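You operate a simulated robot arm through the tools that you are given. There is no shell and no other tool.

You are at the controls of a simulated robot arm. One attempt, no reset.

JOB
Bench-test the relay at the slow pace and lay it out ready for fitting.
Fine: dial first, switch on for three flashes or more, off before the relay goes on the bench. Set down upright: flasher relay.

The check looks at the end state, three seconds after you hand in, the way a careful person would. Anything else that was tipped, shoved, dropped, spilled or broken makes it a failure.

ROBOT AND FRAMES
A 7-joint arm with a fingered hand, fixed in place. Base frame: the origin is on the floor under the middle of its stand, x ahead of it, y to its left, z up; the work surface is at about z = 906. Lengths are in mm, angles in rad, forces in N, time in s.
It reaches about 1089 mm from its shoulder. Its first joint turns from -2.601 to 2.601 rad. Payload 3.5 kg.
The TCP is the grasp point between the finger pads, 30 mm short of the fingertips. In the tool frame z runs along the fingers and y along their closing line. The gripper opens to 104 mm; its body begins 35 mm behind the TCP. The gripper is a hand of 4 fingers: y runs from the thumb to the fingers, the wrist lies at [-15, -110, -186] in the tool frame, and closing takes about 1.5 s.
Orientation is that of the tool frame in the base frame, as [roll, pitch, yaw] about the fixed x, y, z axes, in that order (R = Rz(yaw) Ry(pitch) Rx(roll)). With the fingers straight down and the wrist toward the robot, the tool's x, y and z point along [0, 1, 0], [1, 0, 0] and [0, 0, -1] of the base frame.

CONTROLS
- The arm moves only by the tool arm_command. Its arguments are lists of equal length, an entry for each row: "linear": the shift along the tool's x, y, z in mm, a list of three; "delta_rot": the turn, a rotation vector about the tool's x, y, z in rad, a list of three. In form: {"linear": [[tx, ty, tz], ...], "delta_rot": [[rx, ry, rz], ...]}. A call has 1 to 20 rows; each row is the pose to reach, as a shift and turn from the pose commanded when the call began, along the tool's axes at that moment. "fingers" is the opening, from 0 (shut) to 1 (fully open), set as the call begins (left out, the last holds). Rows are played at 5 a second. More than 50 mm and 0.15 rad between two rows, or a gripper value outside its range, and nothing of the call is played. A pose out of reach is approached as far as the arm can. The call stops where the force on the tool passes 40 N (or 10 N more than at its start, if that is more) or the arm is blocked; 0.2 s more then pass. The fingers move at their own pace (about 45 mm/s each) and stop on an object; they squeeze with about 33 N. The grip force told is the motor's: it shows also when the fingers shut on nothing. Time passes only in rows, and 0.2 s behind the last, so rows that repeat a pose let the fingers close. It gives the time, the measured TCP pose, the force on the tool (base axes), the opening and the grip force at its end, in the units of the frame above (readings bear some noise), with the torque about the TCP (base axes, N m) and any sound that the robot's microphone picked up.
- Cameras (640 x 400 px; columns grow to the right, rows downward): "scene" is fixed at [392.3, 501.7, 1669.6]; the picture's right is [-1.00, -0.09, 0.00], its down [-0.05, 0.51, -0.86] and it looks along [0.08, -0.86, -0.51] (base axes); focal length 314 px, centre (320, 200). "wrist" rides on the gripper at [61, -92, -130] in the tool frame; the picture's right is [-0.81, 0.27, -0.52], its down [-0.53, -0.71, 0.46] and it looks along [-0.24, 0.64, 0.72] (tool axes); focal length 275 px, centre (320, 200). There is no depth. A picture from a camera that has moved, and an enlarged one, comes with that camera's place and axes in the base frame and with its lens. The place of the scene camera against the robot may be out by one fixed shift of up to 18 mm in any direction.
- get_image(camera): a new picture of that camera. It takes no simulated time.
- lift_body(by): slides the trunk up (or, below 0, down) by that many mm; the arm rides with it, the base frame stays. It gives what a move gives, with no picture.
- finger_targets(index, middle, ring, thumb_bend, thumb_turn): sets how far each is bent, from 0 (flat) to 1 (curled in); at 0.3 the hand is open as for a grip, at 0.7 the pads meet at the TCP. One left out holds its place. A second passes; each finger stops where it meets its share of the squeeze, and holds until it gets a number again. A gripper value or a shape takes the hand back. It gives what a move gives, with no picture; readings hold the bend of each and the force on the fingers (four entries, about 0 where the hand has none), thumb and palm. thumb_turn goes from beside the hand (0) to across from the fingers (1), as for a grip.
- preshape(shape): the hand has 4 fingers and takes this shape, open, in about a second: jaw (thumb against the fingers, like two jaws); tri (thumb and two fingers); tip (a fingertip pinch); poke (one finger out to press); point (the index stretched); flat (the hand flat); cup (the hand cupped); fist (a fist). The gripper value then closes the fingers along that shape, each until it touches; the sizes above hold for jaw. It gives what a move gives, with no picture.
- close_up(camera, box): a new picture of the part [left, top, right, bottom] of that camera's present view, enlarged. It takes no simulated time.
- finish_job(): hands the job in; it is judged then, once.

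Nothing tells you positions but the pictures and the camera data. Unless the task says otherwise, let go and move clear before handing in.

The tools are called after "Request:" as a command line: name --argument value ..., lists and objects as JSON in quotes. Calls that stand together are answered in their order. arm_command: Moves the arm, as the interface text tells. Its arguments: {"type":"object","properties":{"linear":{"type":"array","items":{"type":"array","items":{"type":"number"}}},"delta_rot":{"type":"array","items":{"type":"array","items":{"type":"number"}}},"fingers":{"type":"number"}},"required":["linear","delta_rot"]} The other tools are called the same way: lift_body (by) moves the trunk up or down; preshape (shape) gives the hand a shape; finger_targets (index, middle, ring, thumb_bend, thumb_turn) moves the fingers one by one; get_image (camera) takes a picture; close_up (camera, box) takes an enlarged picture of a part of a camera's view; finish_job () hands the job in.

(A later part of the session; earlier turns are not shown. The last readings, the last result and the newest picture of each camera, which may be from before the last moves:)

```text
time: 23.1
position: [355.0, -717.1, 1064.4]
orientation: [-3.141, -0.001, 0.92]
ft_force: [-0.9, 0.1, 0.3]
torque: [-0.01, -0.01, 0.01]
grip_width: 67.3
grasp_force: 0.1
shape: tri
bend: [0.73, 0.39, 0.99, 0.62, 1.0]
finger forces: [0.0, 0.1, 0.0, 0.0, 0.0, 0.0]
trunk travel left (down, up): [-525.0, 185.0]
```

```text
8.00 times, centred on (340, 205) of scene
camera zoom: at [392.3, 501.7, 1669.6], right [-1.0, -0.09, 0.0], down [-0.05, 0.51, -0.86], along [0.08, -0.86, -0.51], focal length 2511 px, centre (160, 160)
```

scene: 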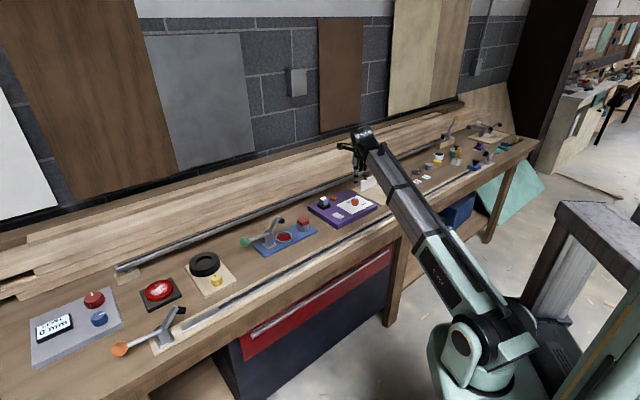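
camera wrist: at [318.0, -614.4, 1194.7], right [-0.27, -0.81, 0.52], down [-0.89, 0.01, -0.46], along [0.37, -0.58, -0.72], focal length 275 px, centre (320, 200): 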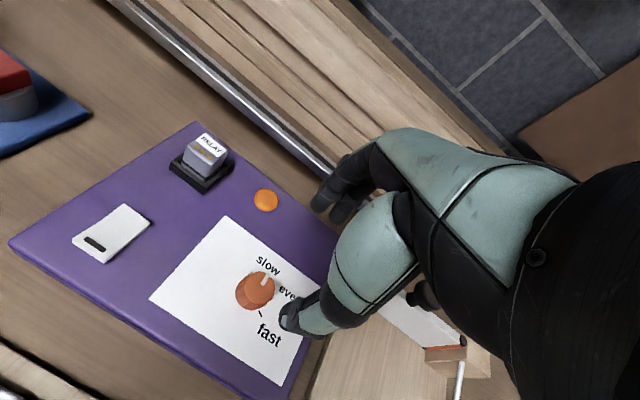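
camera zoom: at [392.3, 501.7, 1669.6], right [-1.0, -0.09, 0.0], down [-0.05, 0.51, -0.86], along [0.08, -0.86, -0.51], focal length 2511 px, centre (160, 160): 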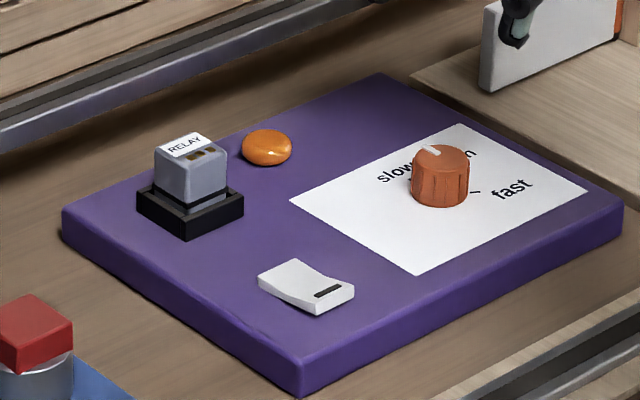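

Request:
close_up --camera "wrist" --box '[216, 240, 312, 300]'

Request:
close_up --camera "scene" --box '[340, 190, 372, 210]'

Request:
close_up --camera "wrist" --box '[60, 120, 252, 270]'

```text
6.67 times, centred on (264, 270) of wrist
camera zoom: at [318.0, -614.4, 1194.7], right [-0.27, -0.81, 0.52], down [-0.89, 0.01, -0.46], along [0.37, -0.58, -0.72], focal length 1835 px, centre (693, -267)
```

zoom: 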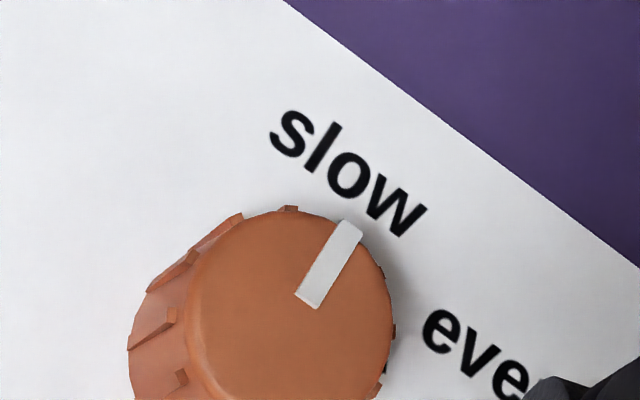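

```text
16.00 times, centred on (356, 200) of scene
camera zoom: at [392.3, 501.7, 1669.6], right [-1.0, -0.09, 0.0], down [-0.05, 0.51, -0.86], along [0.08, -0.86, -0.51], focal length 5021 px, centre (-256, 200)
```

zoom: 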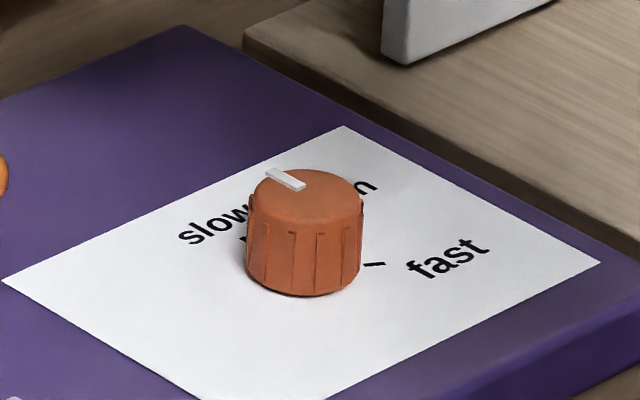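

```text
2.67 times, centred on (156, 195) of wrist
camera zoom: at [318.0, -614.4, 1194.7], right [-0.27, -0.81, 0.52], down [-0.89, 0.01, -0.46], along [0.37, -0.58, -0.72], focal length 734 px, centre (757, 213)
```

zoom: 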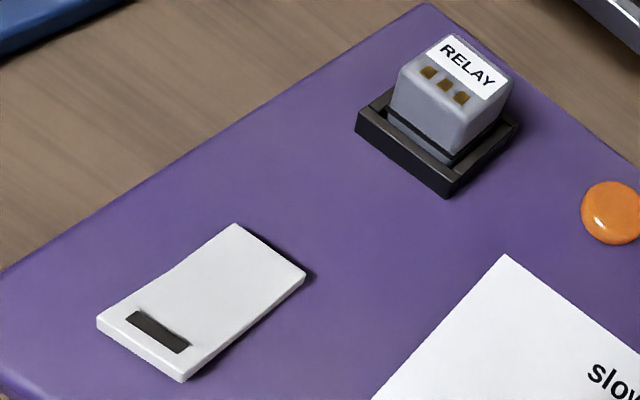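

The pointer measures within about 1° of the "slow" tick. Next is the rocker switch, so I'll zoom in to see which end is up.

Request:
close_up --camera "scene" --box '[328, 208, 348, 222]'

Request:
close_up --camera "wrist" --box '[64, 195, 160, 270]'

Request:
close_up --camera "scene" --box '[312, 190, 340, 212]'

```text
16.00 times, centred on (338, 215) of scene
camera zoom: at [392.3, 501.7, 1669.6], right [-1.0, -0.09, 0.0], down [-0.05, 0.51, -0.86], along [0.08, -0.86, -0.51], focal length 5021 px, centre (32, -40)
```

zoom: 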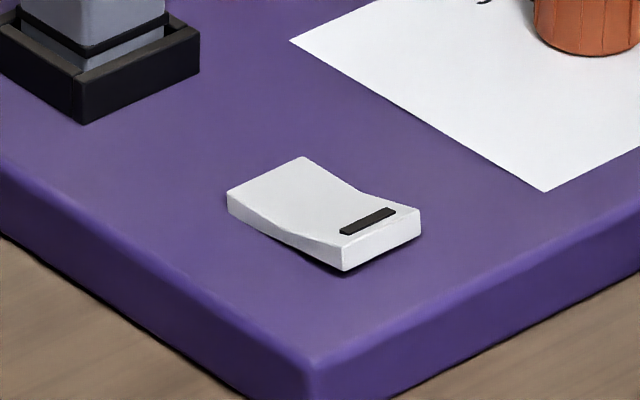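

```text
5.33 times, centred on (112, 232) of wrist
camera zoom: at [318.0, -614.4, 1194.7], right [-0.27, -0.81, 0.52], down [-0.89, 0.01, -0.46], along [0.37, -0.58, -0.72], focal length 1468 px, centre (1429, 27)
```

zoom: 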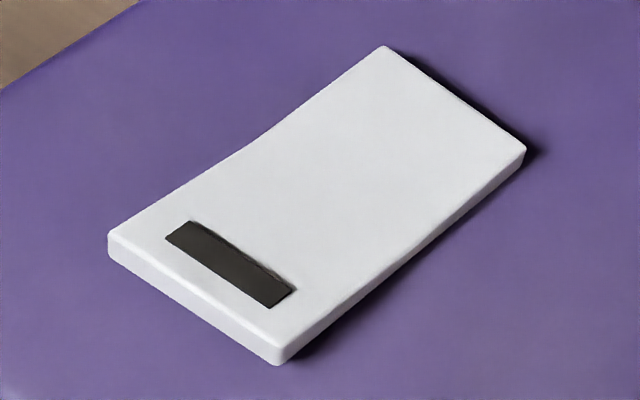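

```text
16.00 times, centred on (326, 201) of scene
camera zoom: at [392.3, 501.7, 1669.6], right [-1.0, -0.09, 0.0], down [-0.05, 0.51, -0.86], along [0.08, -0.86, -0.51], focal length 5021 px, centre (224, 184)
```

zoom: 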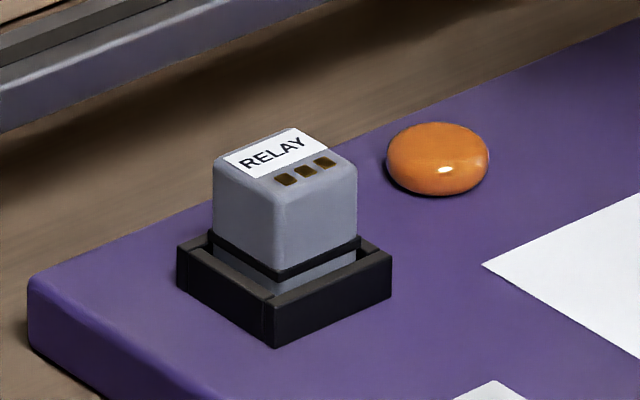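

The rocker's bar end (the front end) stands up, so pressing it there should switch on. The rocker centre is near (423,-609), its bar end near (411,-597) and its back end near (433,-619). I'll move above it and take the poke shape.

Request:
arm_command --linear '[[21, -1.5, -15], [42, -3, -26], [64, -4.5, -26], [85, -6, -26], [106, -7.5, -26], [127.5, -9.1, -26], [127.5, -9.1, -26]]' --delta_rot '[[0, 0, 0.053], [0, 0, 0.106], [0, 0, 0.16], [0, 0, 0.213], [0, 0, 0.267], [0, 0, 0.32], [0, 0, 0.32]]'

Request:
preshape --shape "poke"

Request:
get_image --camera "wrist"

Request:
close_up --camera "scene" --box '[300, 130, 380, 230]'

```text
time: 24.8
position: [424.4, -610.0, 1091.2]
orientation: [-3.141, 0.0, 0.601]
ft_force: [-0.7, -0.1, -0.1]
torque: [0.01, -0.05, -0.02]
grip_width: 67.2
grasp_force: 0.1
shape: tri
bend: [0.73, 0.39, 0.99, 0.62, 1.0]
finger forces: [0.0, 0.0, 0.0, 0.0, 0.1, 0.1]
trunk travel left (down, up): [-525.0, 185.0]
```

```text
time: 25.6
position: [423.8, -610.6, 1091.9]
orientation: [-3.14, 0.001, 0.602]
ft_force: [-0.1, 1.3, 0.0]
torque: [-0.01, 0.02, -0.01]
grip_width: 0.0
grasp_force: 0.1
shape: poke
bend: [0.7, 0.7, 0.99, 1.0, 1.0]
finger forces: [0.1, 0.0, 0.0, 0.1, 0.0, 0.1]
trunk travel left (down, up): [-525.0, 185.0]
```

```text
taken
camera wrist: at [421.9, -500.6, 1220.7], right [-0.51, -0.69, 0.52], down [-0.84, 0.29, -0.46], along [0.16, -0.67, -0.72], focal length 275 px, centre (320, 200)
```

wrist: 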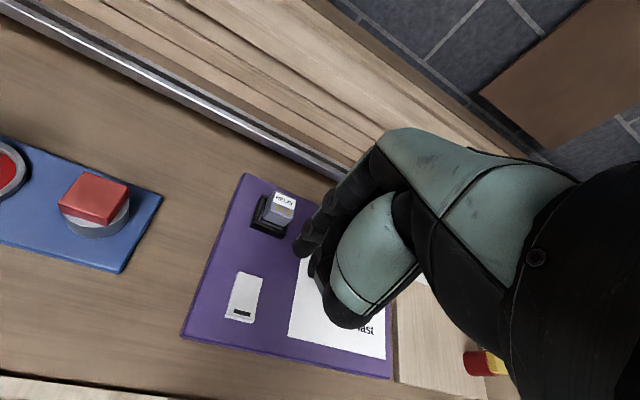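

```text
4.00 times, centred on (340, 180) of scene
camera zoom: at [392.3, 501.7, 1669.6], right [-1.0, -0.09, 0.0], down [-0.05, 0.51, -0.86], along [0.08, -0.86, -0.51], focal length 1255 px, centre (240, 280)
```

zoom: 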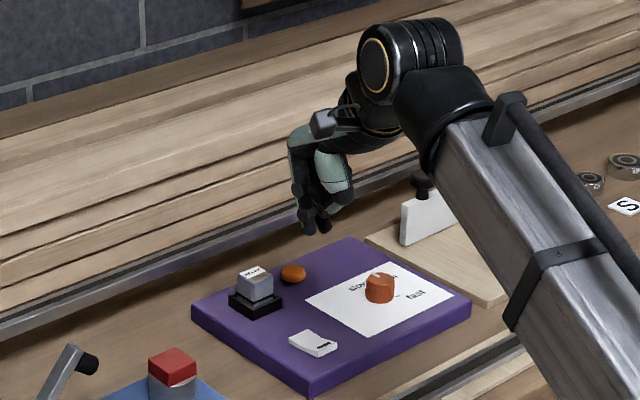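

In poke, the index and middle fingers reach to the TCP and the rest are tucked in. I'll zoom in to find exactly where the tips are.

Request:
close_up --camera "wrist" --box '[250, 160, 410, 340]'

Request:
close_up --camera "scene" --box '[340, 150, 380, 195]'

```text
2.22 times, centred on (330, 250) of wrist
camera zoom: at [421.9, -500.6, 1220.7], right [-0.51, -0.69, 0.52], down [-0.84, 0.29, -0.46], along [0.16, -0.67, -0.72], focal length 612 px, centre (298, 89)
```

zoom: 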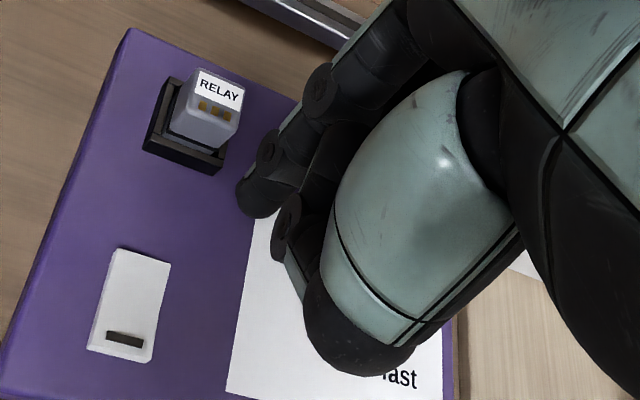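

```text
8.89 times, centred on (360, 172) of scene
camera zoom: at [392.3, 501.7, 1669.6], right [-1.0, -0.09, 0.0], down [-0.05, 0.51, -0.86], along [0.08, -0.86, -0.51], focal length 2790 px, centre (-36, 444)
```

zoom: 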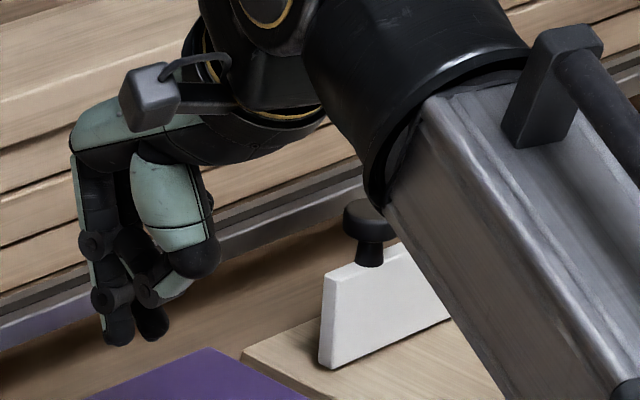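

The two tips sit at about x=±8 in the tool frame and 30 mm past the TCP. I'll align the pair across the rocker (yaw 0.785) and hover about 15 mm above its bar end.

Request:
arm_command --linear '[[-0.6, -3.3, 20], [-1.2, -6.6, 40], [-1.7, -9.9, 60], [-2.3, -13.2, 80], [-2.9, -16.5, 95], [-2.9, -16.5, 106.5], [-2.9, -16.5, 106.5]]' --delta_rot '[[0, 0, -0.037], [0, 0, -0.074], [0, 0, -0.11], [0, 0, -0.147], [0, 0, -0.184], [0, 0, -0.184], [0, 0, -0.184]]'

Request:
get_image --camera "wrist"

Request:
close_up --camera "scene" --box '[316, 180, 364, 220]'

```text
time: 27.2
position: [412.2, -596.9, 984.0]
orientation: [3.141, 0.002, 0.786]
ft_force: [-1.1, 0.4, -0.6]
torque: [-0.01, 0.0, 0.01]
grip_width: 0.0
grasp_force: 0.0
shape: poke
bend: [0.7, 0.7, 0.99, 1.0, 1.0]
finger forces: [0.0, 0.0, 0.0, 0.1, 0.1, 0.0]
trunk travel left (down, up): [-525.0, 185.0]
```

```text
taken
camera wrist: at [390.3, -489.8, 1114.5], right [-0.38, -0.77, 0.52], down [-0.88, 0.13, -0.46], along [0.28, -0.63, -0.72], focal length 275 px, centre (320, 200)
```

wrist: 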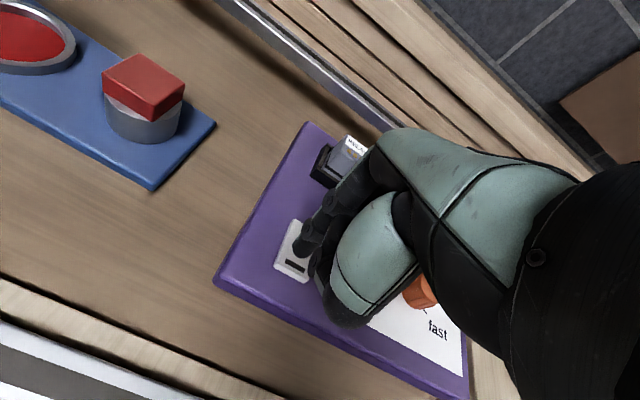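

```text
10.00 times, centred on (340, 200) of scene
camera zoom: at [392.3, 501.7, 1669.6], right [-1.0, -0.09, 0.0], down [-0.05, 0.51, -0.86], along [0.08, -0.86, -0.51], focal length 3138 px, centre (120, 200)
```

zoom: 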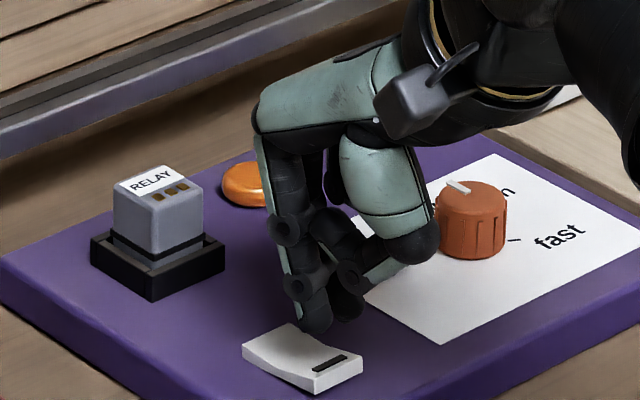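

I'll check the fingertip's position over the rocker with a zoom.

Request:
close_up --camera "wrist" --box '[250, 190, 346, 300]'

```text
3.64 times, centred on (298, 245) of wrist
camera zoom: at [390.3, -489.8, 1114.5], right [-0.38, -0.77, 0.52], down [-0.88, 0.13, -0.46], along [0.28, -0.63, -0.72], focal length 1001 px, centre (400, 36)
```

zoom: 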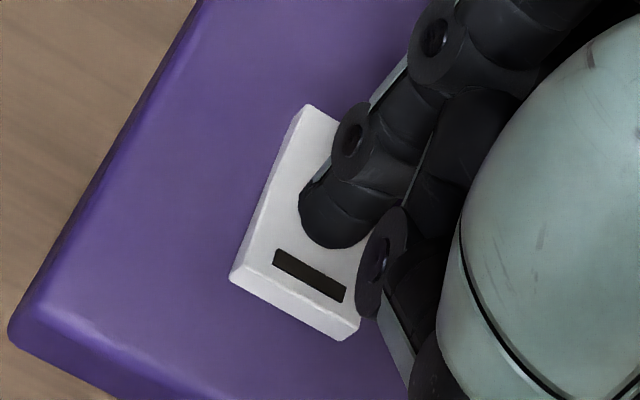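

The tips are right over the bar mark. I'll press down slowly.

Request:
arm_command --linear '[[0, 0, 3], [0, 0, 6], [0, 0, 9], [0, 0, 11], [0, 0, 13], [0, 0, 15], [0, 0, 17], [0, 0, 19]]' --delta_rot '[[0, 0, 0], [0, 0, 0], [0, 0, 0], [0, 0, 0], [0, 0, 0], [0, 0, 0], [0, 0, 0], [0, 0, 0]]'

Request:
close_up --camera "scene" --box '[316, 180, 364, 220]'

```text
time: 29.1
position: [411.4, -597.6, 963.5]
orientation: [-3.14, -0.001, 0.785]
ft_force: [0.3, -0.2, -1.2]
torque: [0.0, 0.02, -0.02]
grip_width: 0.3
grasp_force: 0.2
shape: poke
bend: [0.7, 0.7, 0.99, 1.0, 1.0]
finger forces: [0.0, 0.0, 0.0, 0.1, 0.0, 0.1]
trunk travel left (down, up): [-525.0, 185.0]
```

```text
10.00 times, centred on (340, 200) of scene
camera zoom: at [392.3, 501.7, 1669.6], right [-1.0, -0.09, 0.0], down [-0.05, 0.51, -0.86], along [0.08, -0.86, -0.51], focal length 3138 px, centre (120, 200)
```

zoom: 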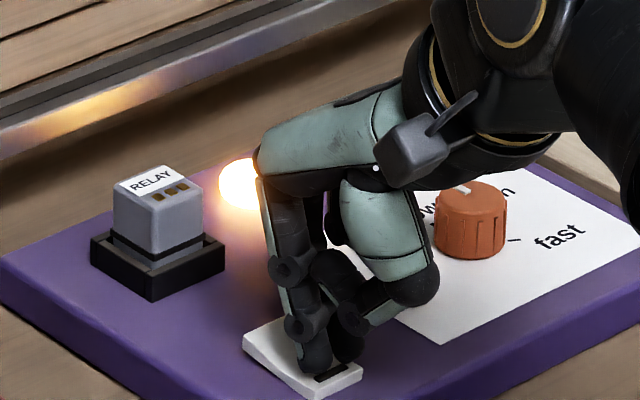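

The lamp is lit, so the switch is on. I'll lift off slightly and watch the flashes.

Request:
arm_command --linear '[[0, 0, -8], [0, 0, -20]]' --delta_rot '[[0, 0, 0], [0, 0, 0]]'

Request:
close_up --camera "scene" --box '[316, 180, 364, 220]'

Request:
arm_command --linear '[[0, 0, 0]]' --delta_rot '[[0, 0, 0]]'

Request:
close_up --camera "scene" --box '[326, 190, 350, 210]'

Request:
arm_command --linear '[[0, 0, 0]]' --delta_rot '[[0, 0, 0]]'

Request:
close_up --camera "scene" --box '[326, 190, 350, 210]'

Request:
arm_command --linear '[[0, 0, 0]]' --delta_rot '[[0, 0, 0]]'

Request:
close_up --camera "scene" --box '[326, 190, 350, 210]'

```text
time: 29.6
position: [412.1, -598.0, 985.4]
orientation: [-3.141, 0.0, 0.786]
ft_force: [0.5, -0.5, -0.3]
torque: [-0.01, 0.01, 0.01]
grip_width: 0.2
grasp_force: 0.0
shape: poke
bend: [0.7, 0.7, 0.99, 1.0, 1.0]
finger forces: [0.0, 0.0, 0.1, 0.0, 0.0, 0.0]
trunk travel left (down, up): [-525.0, 185.0]
```

```text
10.00 times, centred on (340, 200) of scene
camera zoom: at [392.3, 501.7, 1669.6], right [-1.0, -0.09, 0.0], down [-0.05, 0.51, -0.86], along [0.08, -0.86, -0.51], focal length 3138 px, centre (120, 200)
```

zoom: 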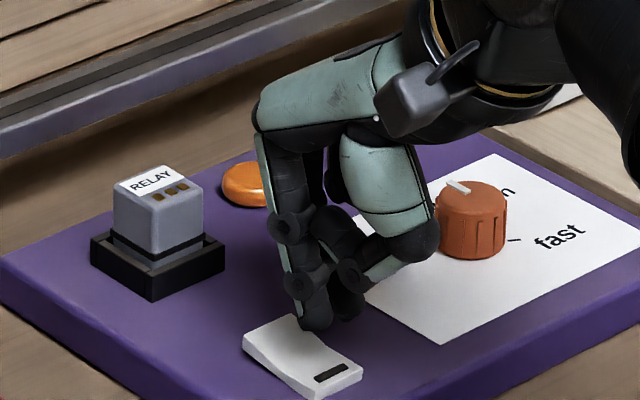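

```text
time: 30.1
position: [412.2, -596.7, 984.2]
orientation: [3.141, 0.0, 0.786]
ft_force: [0.0, 0.3, -0.1]
torque: [0.0, -0.01, 0.0]
grip_width: 0.3
grasp_force: 0.2
shape: poke
bend: [0.7, 0.7, 0.99, 1.0, 1.0]
finger forces: [0.0, 0.0, 0.1, 0.0, 0.1, 0.0]
trunk travel left (down, up): [-525.0, 185.0]
```

```text
16.00 times, centred on (338, 200) of scene
camera zoom: at [392.3, 501.7, 1669.6], right [-1.0, -0.09, 0.0], down [-0.05, 0.51, -0.86], along [0.08, -0.86, -0.51], focal length 5021 px, centre (32, 200)
```

zoom: 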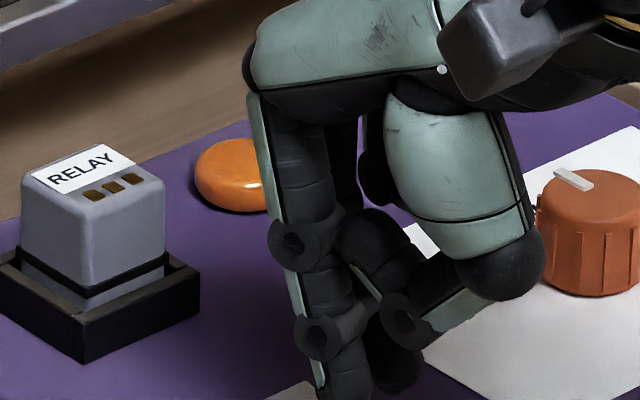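

```text
time: 30.4
position: [412.2, -598.8, 984.6]
orientation: [3.141, -0.002, 0.784]
ft_force: [-0.1, -0.3, -0.7]
torque: [-0.01, -0.02, 0.0]
grip_width: 0.0
grasp_force: 0.1
shape: poke
bend: [0.7, 0.7, 0.99, 1.0, 1.0]
finger forces: [0.0, 0.0, 0.0, 0.0, 0.1, 0.0]
trunk travel left (down, up): [-525.0, 185.0]
```

```text
16.00 times, centred on (338, 200) of scene
camera zoom: at [392.3, 501.7, 1669.6], right [-1.0, -0.09, 0.0], down [-0.05, 0.51, -0.86], along [0.08, -0.86, -0.51], focal length 5021 px, centre (32, 200)
```

zoom: 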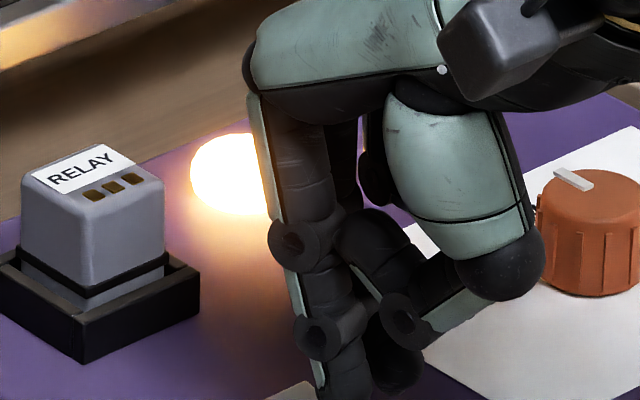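

```text
time: 30.9
position: [411.9, -597.1, 985.2]
orientation: [3.141, 0.001, 0.785]
ft_force: [-0.5, 0.4, -0.6]
torque: [-0.03, 0.01, 0.01]
grip_width: 0.0
grasp_force: 0.2
shape: poke
bend: [0.7, 0.7, 0.99, 1.0, 1.0]
finger forces: [0.1, 0.0, 0.0, 0.1, 0.1, 0.0]
trunk travel left (down, up): [-525.0, 185.0]
```

```text
16.00 times, centred on (338, 200) of scene
camera zoom: at [392.3, 501.7, 1669.6], right [-1.0, -0.09, 0.0], down [-0.05, 0.51, -0.86], along [0.08, -0.86, -0.51], focal length 5021 px, centre (32, 200)
```

zoom: 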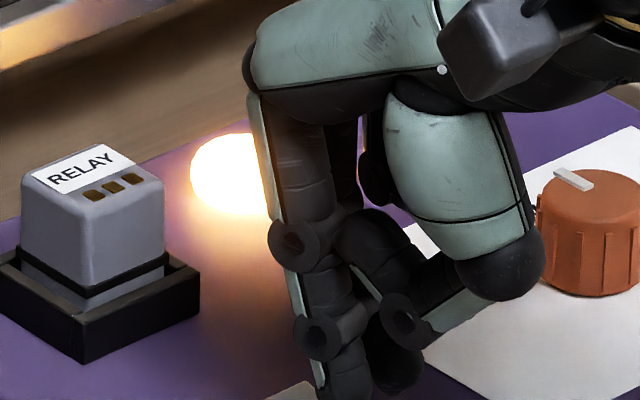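

The lamp was on at 29.1 s, off at 29.6–30.1 s, and on again at 30.4–30.9 s. I'll keep sampling to measure the pace and count flashes.

Request:
arm_command --linear '[[0, 0, 0]]' --delta_rot '[[0, 0, 0]]'

Request:
close_up --camera "scene" --box '[326, 190, 350, 210]'

Request:
arm_command --linear '[[0, 0, 0]]' --delta_rot '[[0, 0, 0]]'

Request:
close_up --camera "scene" --box '[326, 190, 350, 210]'

Request:
arm_command --linear '[[0, 0, 0]]' --delta_rot '[[0, 0, 0]]'

Request:
close_up --camera "scene" --box '[326, 190, 350, 210]'

Request:
arm_command --linear '[[0, 0, 0]]' --delta_rot '[[0, 0, 0]]'

Request:
close_up --camera "scene" --box '[326, 190, 350, 210]'

Request:
arm_command --linear '[[0, 0, 0]]' --delta_rot '[[0, 0, 0]]'

Request:
close_up --camera "scene" --box '[326, 190, 350, 210]'

Request:
arm_command --linear '[[0, 0, 0]]' --delta_rot '[[0, 0, 0]]'

Request:
close_up --camera "scene" --box '[326, 190, 350, 210]'

```text
time: 31.2
position: [411.9, -597.5, 985.4]
orientation: [-3.141, 0.0, 0.785]
ft_force: [0.6, -0.5, 1.1]
torque: [-0.04, -0.01, 0.03]
grip_width: 0.2
grasp_force: 0.1
shape: poke
bend: [0.7, 0.7, 0.99, 1.0, 1.0]
finger forces: [0.1, 0.0, 0.1, 0.1, 0.0, 0.0]
trunk travel left (down, up): [-525.0, 185.0]
```

```text
16.00 times, centred on (338, 200) of scene
camera zoom: at [392.3, 501.7, 1669.6], right [-1.0, -0.09, 0.0], down [-0.05, 0.51, -0.86], along [0.08, -0.86, -0.51], focal length 5021 px, centre (32, 200)
```

zoom: 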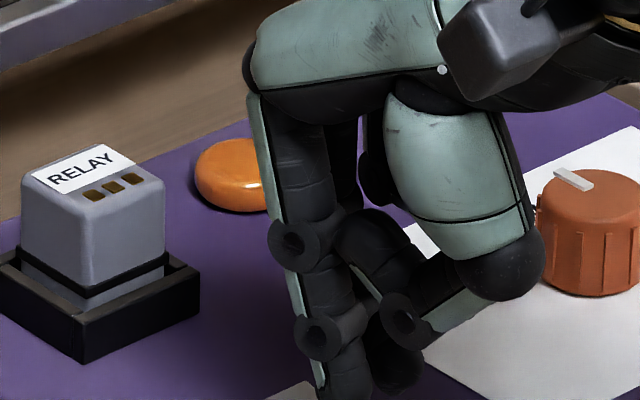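

```text
time: 31.6
position: [411.9, -598.6, 984.0]
orientation: [3.141, 0.0, 0.786]
ft_force: [0.0, 0.6, -0.9]
torque: [0.01, 0.0, -0.02]
grip_width: 0.0
grasp_force: 0.0
shape: poke
bend: [0.7, 0.7, 0.99, 1.0, 1.0]
finger forces: [0.0, 0.0, 0.0, 0.0, 0.0, 0.0]
trunk travel left (down, up): [-525.0, 185.0]
```

```text
16.00 times, centred on (338, 200) of scene
camera zoom: at [392.3, 501.7, 1669.6], right [-1.0, -0.09, 0.0], down [-0.05, 0.51, -0.86], along [0.08, -0.86, -0.51], focal length 5021 px, centre (32, 200)
```

zoom: 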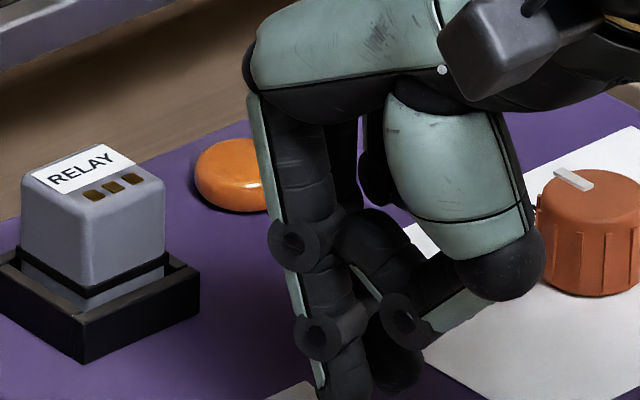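

```text
time: 32.0
position: [412.9, -597.6, 984.5]
orientation: [3.141, 0.0, 0.784]
ft_force: [0.4, -0.5, -0.1]
torque: [0.01, -0.01, 0.0]
grip_width: 0.0
grasp_force: 0.0
shape: poke
bend: [0.7, 0.7, 0.99, 1.0, 1.0]
finger forces: [0.0, 0.0, 0.1, 0.0, 0.0, 0.1]
trunk travel left (down, up): [-525.0, 185.0]
```

```text
16.00 times, centred on (338, 200) of scene
camera zoom: at [392.3, 501.7, 1669.6], right [-1.0, -0.09, 0.0], down [-0.05, 0.51, -0.86], along [0.08, -0.86, -0.51], focal length 5021 px, centre (32, 200)
```

zoom: 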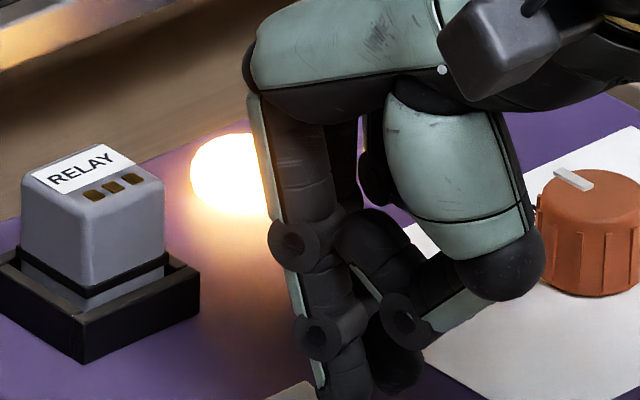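

```text
time: 32.5
position: [412.3, -597.5, 984.7]
orientation: [-3.14, -0.002, 0.785]
ft_force: [0.1, -0.2, -0.7]
torque: [0.0, 0.01, -0.01]
grip_width: 0.0
grasp_force: 0.2
shape: poke
bend: [0.7, 0.7, 0.99, 1.0, 1.0]
finger forces: [0.0, 0.0, 0.0, 0.0, 0.0, 0.1]
trunk travel left (down, up): [-525.0, 185.0]
```

```text
16.00 times, centred on (338, 200) of scene
camera zoom: at [392.3, 501.7, 1669.6], right [-1.0, -0.09, 0.0], down [-0.05, 0.51, -0.86], along [0.08, -0.86, -0.51], focal length 5021 px, centre (32, 200)
```

zoom: 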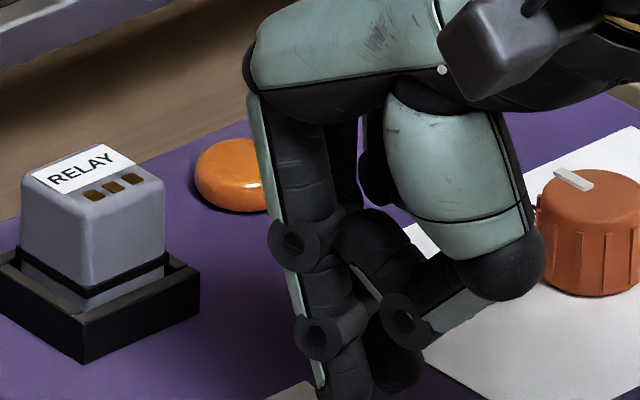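

```text
time: 32.9
position: [412.7, -597.2, 984.5]
orientation: [-3.14, 0.0, 0.785]
ft_force: [-0.1, 1.0, -1.0]
torque: [0.0, -0.01, 0.0]
grip_width: 0.0
grasp_force: 0.1
shape: poke
bend: [0.7, 0.7, 0.99, 1.0, 1.0]
finger forces: [0.0, 0.0, 0.0, 0.0, 0.0, 0.1]
trunk travel left (down, up): [-525.0, 185.0]
```

```text
16.00 times, centred on (338, 200) of scene
camera zoom: at [392.3, 501.7, 1669.6], right [-1.0, -0.09, 0.0], down [-0.05, 0.51, -0.86], along [0.08, -0.86, -0.51], focal length 5021 px, centre (32, 200)
```

zoom: 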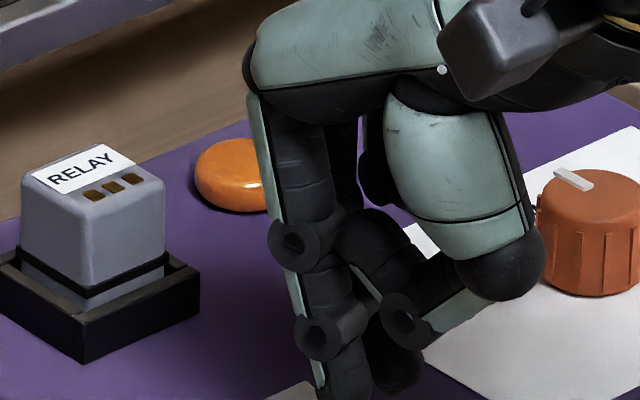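

```text
time: 33.2
position: [412.5, -597.2, 985.1]
orientation: [3.142, -0.001, 0.785]
ft_force: [0.1, 0.5, -0.1]
torque: [-0.01, -0.02, -0.02]
grip_width: 0.0
grasp_force: 0.1
shape: poke
bend: [0.7, 0.7, 0.99, 1.0, 1.0]
finger forces: [0.1, 0.0, 0.0, 0.1, 0.0, 0.0]
trunk travel left (down, up): [-525.0, 185.0]
```

```text
16.00 times, centred on (338, 200) of scene
camera zoom: at [392.3, 501.7, 1669.6], right [-1.0, -0.09, 0.0], down [-0.05, 0.51, -0.86], along [0.08, -0.86, -0.51], focal length 5021 px, centre (32, 200)
```

zoom: 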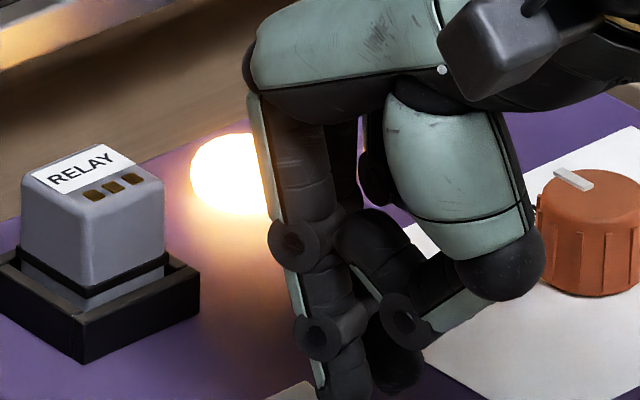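

Flashes start at about 28.9, 30.3, 31.7 and 33.1 s, a steady 1.4 s period, and four have shown already. I'll wait for two more and then move over the raised back end to switch off.

Request:
arm_command --linear '[[0, 0, 0], [0, 0, 0], [0, 0, 0], [0, 0, 0], [0, 0, 0], [0, 0, 0], [0, 0, 0], [0, 0, 0], [0, 0, 0], [0, 0, 0], [0, 0, 0], [0, 0, 0], [0, 0, 0]]' --delta_rot '[[0, 0, 0], [0, 0, 0], [0, 0, 0], [0, 0, 0], [0, 0, 0], [0, 0, 0], [0, 0, 0], [0, 0, 0], [0, 0, 0], [0, 0, 0], [0, 0, 0], [0, 0, 0], [0, 0, 0]]'

Request:
close_up --camera "scene" --box '[316, 180, 364, 220]'

Request:
arm_command --linear '[[0, 8, -3], [0, 16, -3], [0, 24, -3], [0, 31, -3], [0, 31, 0]]' --delta_rot '[[0, 0, 0], [0, 0, 0], [0, 0, 0], [0, 0, 0], [0, 0, 0]]'

Request:
close_up --camera "wrist" --box '[250, 190, 346, 300]'

Request:
close_up --camera "scene" --box '[316, 180, 364, 220]'

```text
time: 36.0
position: [412.5, -598.2, 984.6]
orientation: [-3.141, 0.0, 0.784]
ft_force: [-0.4, -0.3, 0.1]
torque: [0.02, -0.02, -0.02]
grip_width: 0.2
grasp_force: 0.0
shape: poke
bend: [0.7, 0.7, 0.99, 1.0, 1.0]
finger forces: [0.1, 0.1, 0.0, 0.1, 0.0, 0.1]
trunk travel left (down, up): [-525.0, 185.0]
```

```text
10.00 times, centred on (340, 200) of scene
camera zoom: at [392.3, 501.7, 1669.6], right [-1.0, -0.09, 0.0], down [-0.05, 0.51, -0.86], along [0.08, -0.86, -0.51], focal length 3138 px, centre (120, 200)
```

zoom: 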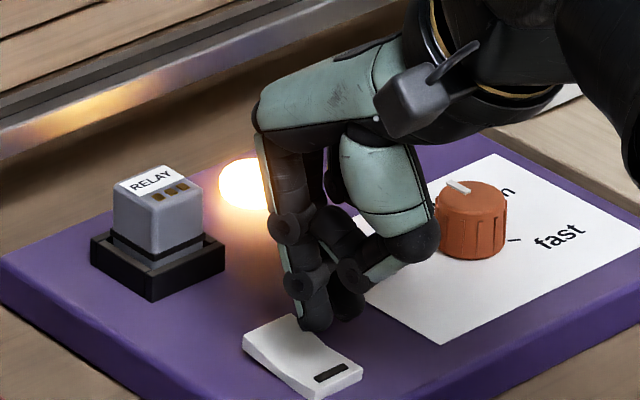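

```text
time: 37.2
position: [433.0, -618.8, 984.7]
orientation: [3.142, 0.001, 0.786]
ft_force: [-0.1, 0.0, -0.7]
torque: [-0.02, -0.02, -0.02]
grip_width: 0.0
grasp_force: 0.0
shape: poke
bend: [0.7, 0.7, 0.99, 1.0, 1.0]
finger forces: [0.0, 0.1, 0.1, 0.0, 0.0, 0.1]
trunk travel left (down, up): [-525.0, 185.0]
```

```text
3.64 times, centred on (298, 245) of wrist
camera zoom: at [411.2, -512.1, 1114.6], right [-0.38, -0.77, 0.52], down [-0.88, 0.13, -0.46], along [0.28, -0.63, -0.72], focal length 1001 px, centre (400, 36)
```

zoom: 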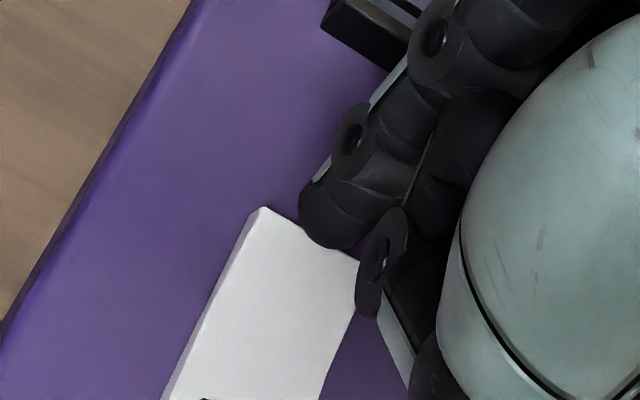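

```text
10.00 times, centred on (340, 200) of scene
camera zoom: at [392.3, 501.7, 1669.6], right [-1.0, -0.09, 0.0], down [-0.05, 0.51, -0.86], along [0.08, -0.86, -0.51], focal length 3138 px, centre (120, 200)
```

zoom: 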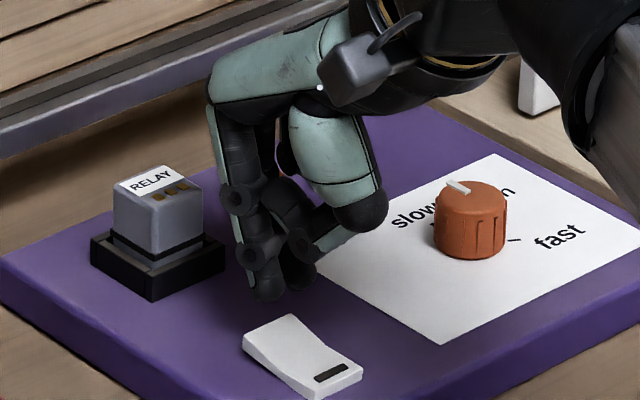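

The tips hover over the raised back end, about 14 mm from the rocker's centre. I'll press down to switch off.

Request:
arm_command --linear '[[0, 0, 3], [0, 0, 6], [0, 0, 9], [0, 0, 11], [0, 0, 13], [0, 0, 15], [0, 0, 17], [0, 0, 19], [0, 0, 21]]' --delta_rot '[[0, 0, 0], [0, 0, 0], [0, 0, 0], [0, 0, 0], [0, 0, 0], [0, 0, 0], [0, 0, 0], [0, 0, 0], [0, 0, 0]]'

Request:
close_up --camera "scene" --box '[316, 180, 364, 220]'

```text
time: 39.2
position: [433.9, -619.0, 963.6]
orientation: [3.139, 0.0, 0.786]
ft_force: [0.2, 0.2, 1.2]
torque: [-0.03, 0.02, 0.02]
grip_width: 0.0
grasp_force: 0.0
shape: poke
bend: [0.7, 0.7, 0.99, 1.0, 1.0]
finger forces: [0.0, 1.4, 0.1, 0.0, 0.0, 0.0]
trunk travel left (down, up): [-525.0, 185.0]
```

```text
10.00 times, centred on (340, 200) of scene
camera zoom: at [392.3, 501.7, 1669.6], right [-1.0, -0.09, 0.0], down [-0.05, 0.51, -0.86], along [0.08, -0.86, -0.51], focal length 3138 px, centre (120, 200)
```

zoom: 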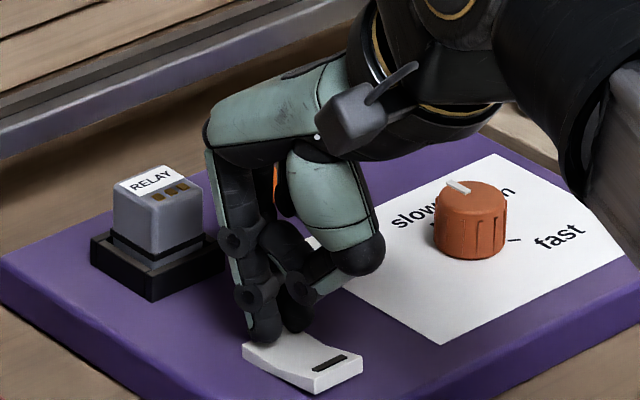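

The rocker has tipped back with the bar end up. I'll rise and check that the lamp stays dark.

Request:
arm_command --linear '[[0, 0, -15], [0, 0, -40]]' --delta_rot '[[0, 0, 0], [0, 0, 0]]'

Request:
close_up --camera "scene" --box '[316, 180, 364, 220]'

Request:
arm_command --linear '[[0, 0, -25], [0, 0, -50]]' --delta_rot '[[0, 0, 0], [0, 0, 0]]'

Request:
close_up --camera "scene" --box '[316, 180, 364, 220]'

Request:
preshape --shape "jaw"

Request:
get_image --camera "wrist"

Request:
close_up --camera "scene" --box '[240, 180, 400, 280]'

```text
time: 39.9
position: [433.4, -618.8, 1004.1]
orientation: [3.141, 0.0, 0.784]
ft_force: [-0.6, -0.3, -0.1]
torque: [-0.02, -0.01, 0.01]
grip_width: 0.0
grasp_force: 0.2
shape: poke
bend: [0.7, 0.7, 0.99, 1.0, 1.0]
finger forces: [0.1, 0.0, 0.0, 0.0, 0.0, 0.1]
trunk travel left (down, up): [-525.0, 185.0]
```

```text
10.00 times, centred on (340, 200) of scene
camera zoom: at [392.3, 501.7, 1669.6], right [-1.0, -0.09, 0.0], down [-0.05, 0.51, -0.86], along [0.08, -0.86, -0.51], focal length 3138 px, centre (120, 200)
```

zoom: 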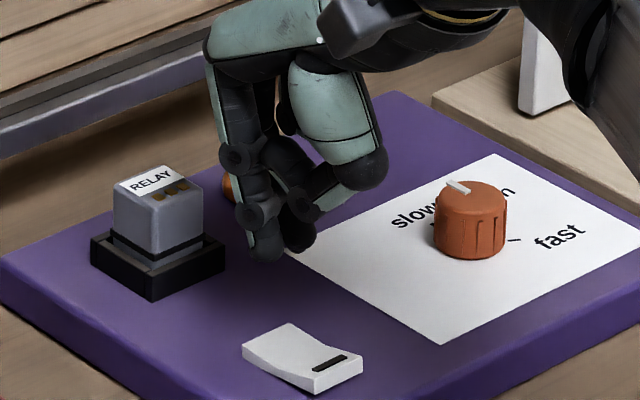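

```text
time: 40.5
position: [434.2, -617.5, 1054.4]
orientation: [3.141, -0.001, 0.784]
ft_force: [-1.1, 1.0, 0.4]
torque: [-0.01, -0.03, 0.02]
grip_width: 0.0
grasp_force: 0.0
shape: poke
bend: [0.7, 0.7, 0.99, 1.0, 1.0]
finger forces: [0.1, 0.0, 0.0, 0.1, 0.0, 0.0]
trunk travel left (down, up): [-525.0, 185.0]
```

```text
10.00 times, centred on (340, 200) of scene
camera zoom: at [392.3, 501.7, 1669.6], right [-1.0, -0.09, 0.0], down [-0.05, 0.51, -0.86], along [0.08, -0.86, -0.51], focal length 3138 px, centre (120, 200)
```

zoom: 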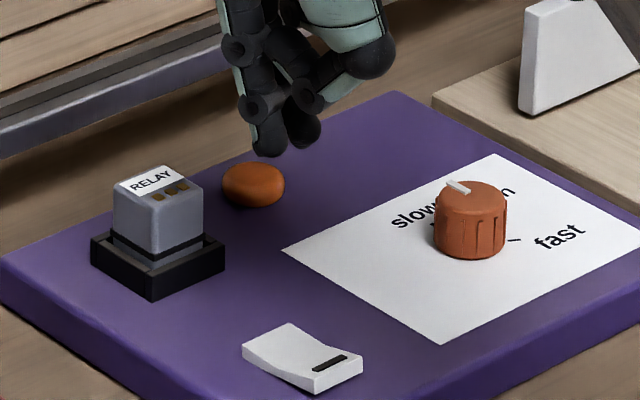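

```text
time: 41.4
position: [434.0, -618.8, 1053.3]
orientation: [-3.14, 0.001, 0.785]
ft_force: [-0.4, -0.4, -0.4]
torque: [0.0, 0.0, -0.04]
grip_width: 103.9
grasp_force: 0.0
shape: jaw
bend: [0.3, 0.3, 0.3, 0.3, 0.98]
finger forces: [0.0, 0.0, 0.0, 0.0, 0.0, 0.1]
trunk travel left (down, up): [-525.0, 185.0]
```

```text
taken
camera wrist: at [411.6, -511.5, 1184.3], right [-0.38, -0.77, 0.52], down [-0.88, 0.13, -0.46], along [0.28, -0.63, -0.72], focal length 275 px, centre (320, 200)
```

wrist: 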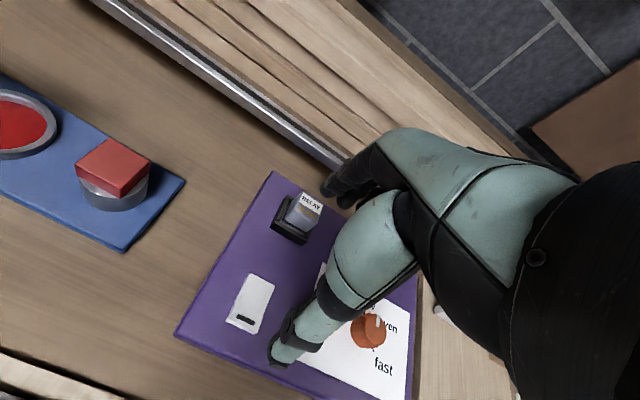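

```text
4.00 times, centred on (320, 230) of scene
camera zoom: at [392.3, 501.7, 1669.6], right [-1.0, -0.09, 0.0], down [-0.05, 0.51, -0.86], along [0.08, -0.86, -0.51], focal length 1255 px, centre (320, 80)
```

zoom: 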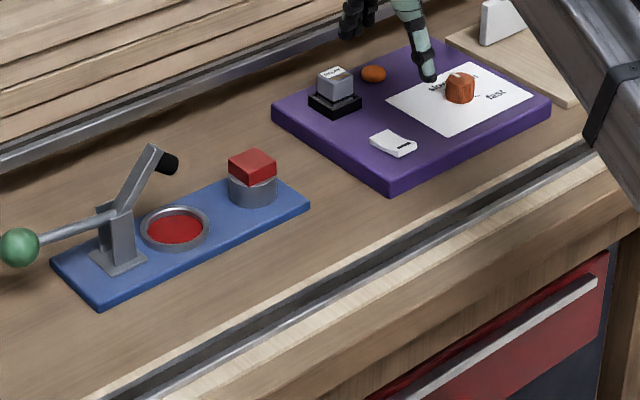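

The lamp stays dark at times when it would have flashed, so the switch is off. Now for the relay, which I'll zoom in on to locate and size precisely.

Request:
close_up --camera "wrist" --box '[256, 175, 352, 250]'

Request:
close_up --camera "scene" --box '[312, 190, 344, 215]'

```text
5.33 times, centred on (304, 212) of wrist
camera zoom: at [411.6, -511.5, 1184.3], right [-0.38, -0.77, 0.52], down [-0.88, 0.13, -0.46], along [0.28, -0.63, -0.72], focal length 1468 px, centre (405, 133)
```

zoom: 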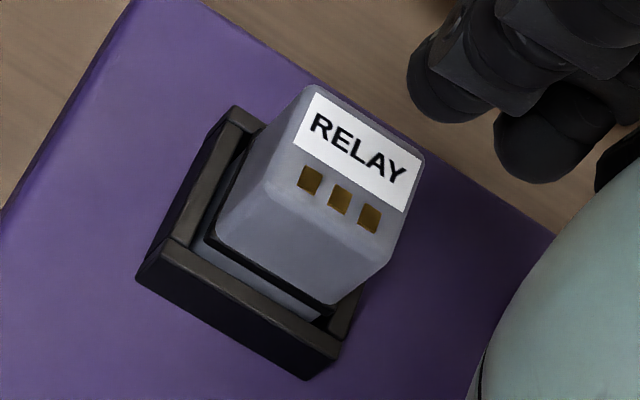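

```text
16.00 times, centred on (328, 202) of scene
camera zoom: at [392.3, 501.7, 1669.6], right [-1.0, -0.09, 0.0], down [-0.05, 0.51, -0.86], along [0.08, -0.86, -0.51], focal length 5021 px, centre (192, 160)
```

zoom: 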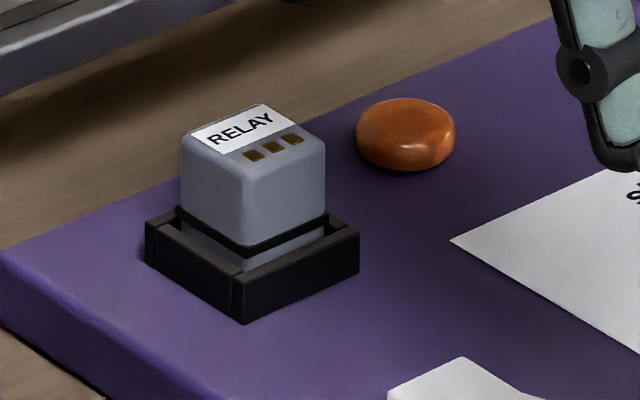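

The relay's centre works out near (490,-682) with its top at z≈967, about 28 mm square, in a tray whose rim is near z≈940. I'll take the tri shape and move above it with the closing line along the board's front–back direction.

Request:
preshape --shape "tri"

Request:
arm_command --linear '[[-0.7, 12, 0], [-1.4, 24, 0], [-2.2, 36, 0], [-2.9, 48, 0], [-3.6, 60, 0], [-4.3, 72, 0], [-5.1, 84.7, 0], [-5.1, 84.7, 0]]' --delta_rot '[[0, 0, 0], [0, 0, 0], [0, 0, 0], [0, 0, 0], [0, 0, 0], [0, 0, 0], [0, 0, 0], [0, 0, 0]]' --fingers 0.7

Request:
get_image --camera "wrist"

Request:
close_up --camera "scene" --box '[290, 150, 370, 220]'

```text
time: 42.2
position: [433.2, -617.6, 1053.8]
orientation: [-3.141, 0.0, 0.785]
ft_force: [1.5, 0.1, 0.6]
torque: [0.0, -0.01, 0.01]
grip_width: 104.4
grasp_force: 0.0
shape: tri
bend: [0.3, 0.3, 0.99, 0.3, 0.98]
finger forces: [0.1, 0.0, 0.0, 0.0, 0.0, 0.1]
trunk travel left (down, up): [-525.0, 185.0]
```

```text
time: 44.0
position: [490.4, -684.0, 1054.2]
orientation: [3.142, 0.0, 0.785]
ft_force: [1.2, 0.6, 0.5]
torque: [0.03, -0.03, 0.03]
grip_width: 73.1
grasp_force: 0.2
shape: tri
bend: [0.27, 0.37, 0.99, 0.58, 0.99]
finger forces: [0.0, 0.1, 0.1, 0.0, 0.0, 0.0]
trunk travel left (down, up): [-525.0, 185.0]
```

```text
taken
camera wrist: at [468.1, -576.6, 1184.0], right [-0.38, -0.77, 0.52], down [-0.88, 0.13, -0.46], along [0.28, -0.63, -0.72], focal length 275 px, centre (320, 200)
```

wrist: 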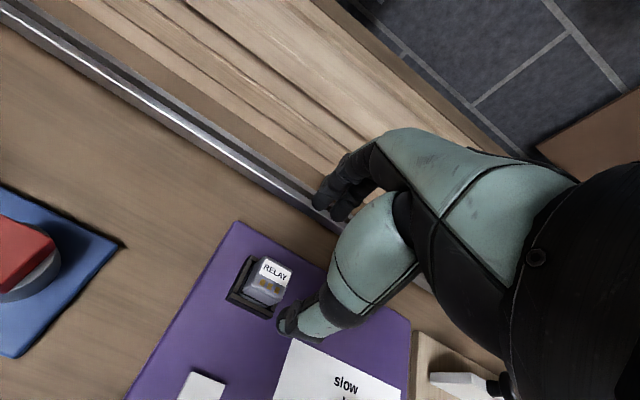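

```text
5.71 times, centred on (330, 185) of scene
camera zoom: at [392.3, 501.7, 1669.6], right [-1.0, -0.09, 0.0], down [-0.05, 0.51, -0.86], along [0.08, -0.86, -0.51], focal length 1793 px, centre (263, 286)
```

zoom: 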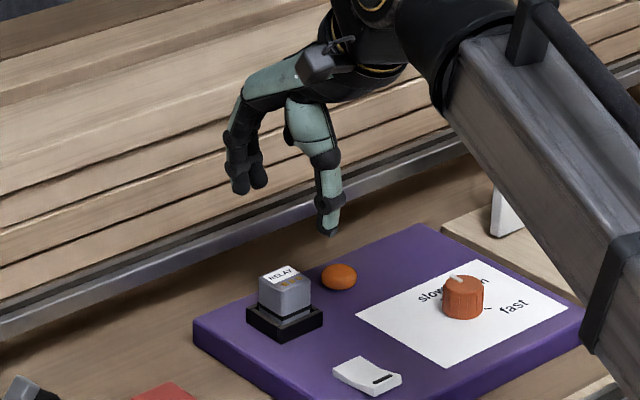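

I'll check the relay's alignment with the grasp axis; it should appear at about pixel (274,280).

Request:
close_up --camera "wrist" --box '[220, 230, 316, 330]'

```text
4.00 times, centred on (268, 280) of wrist
camera zoom: at [468.1, -576.6, 1184.0], right [-0.38, -0.77, 0.52], down [-0.88, 0.13, -0.46], along [0.28, -0.63, -0.72], focal length 1101 px, centre (528, -120)
```

zoom: 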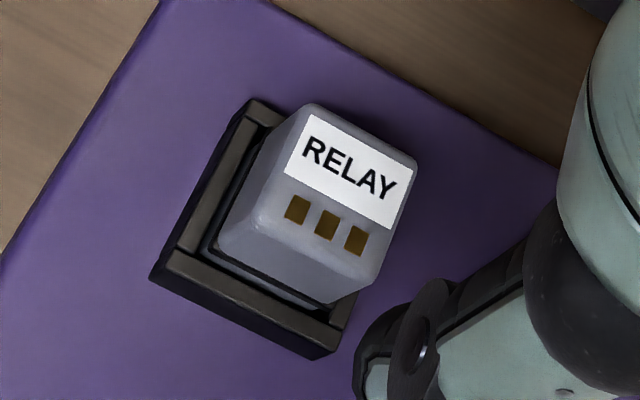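

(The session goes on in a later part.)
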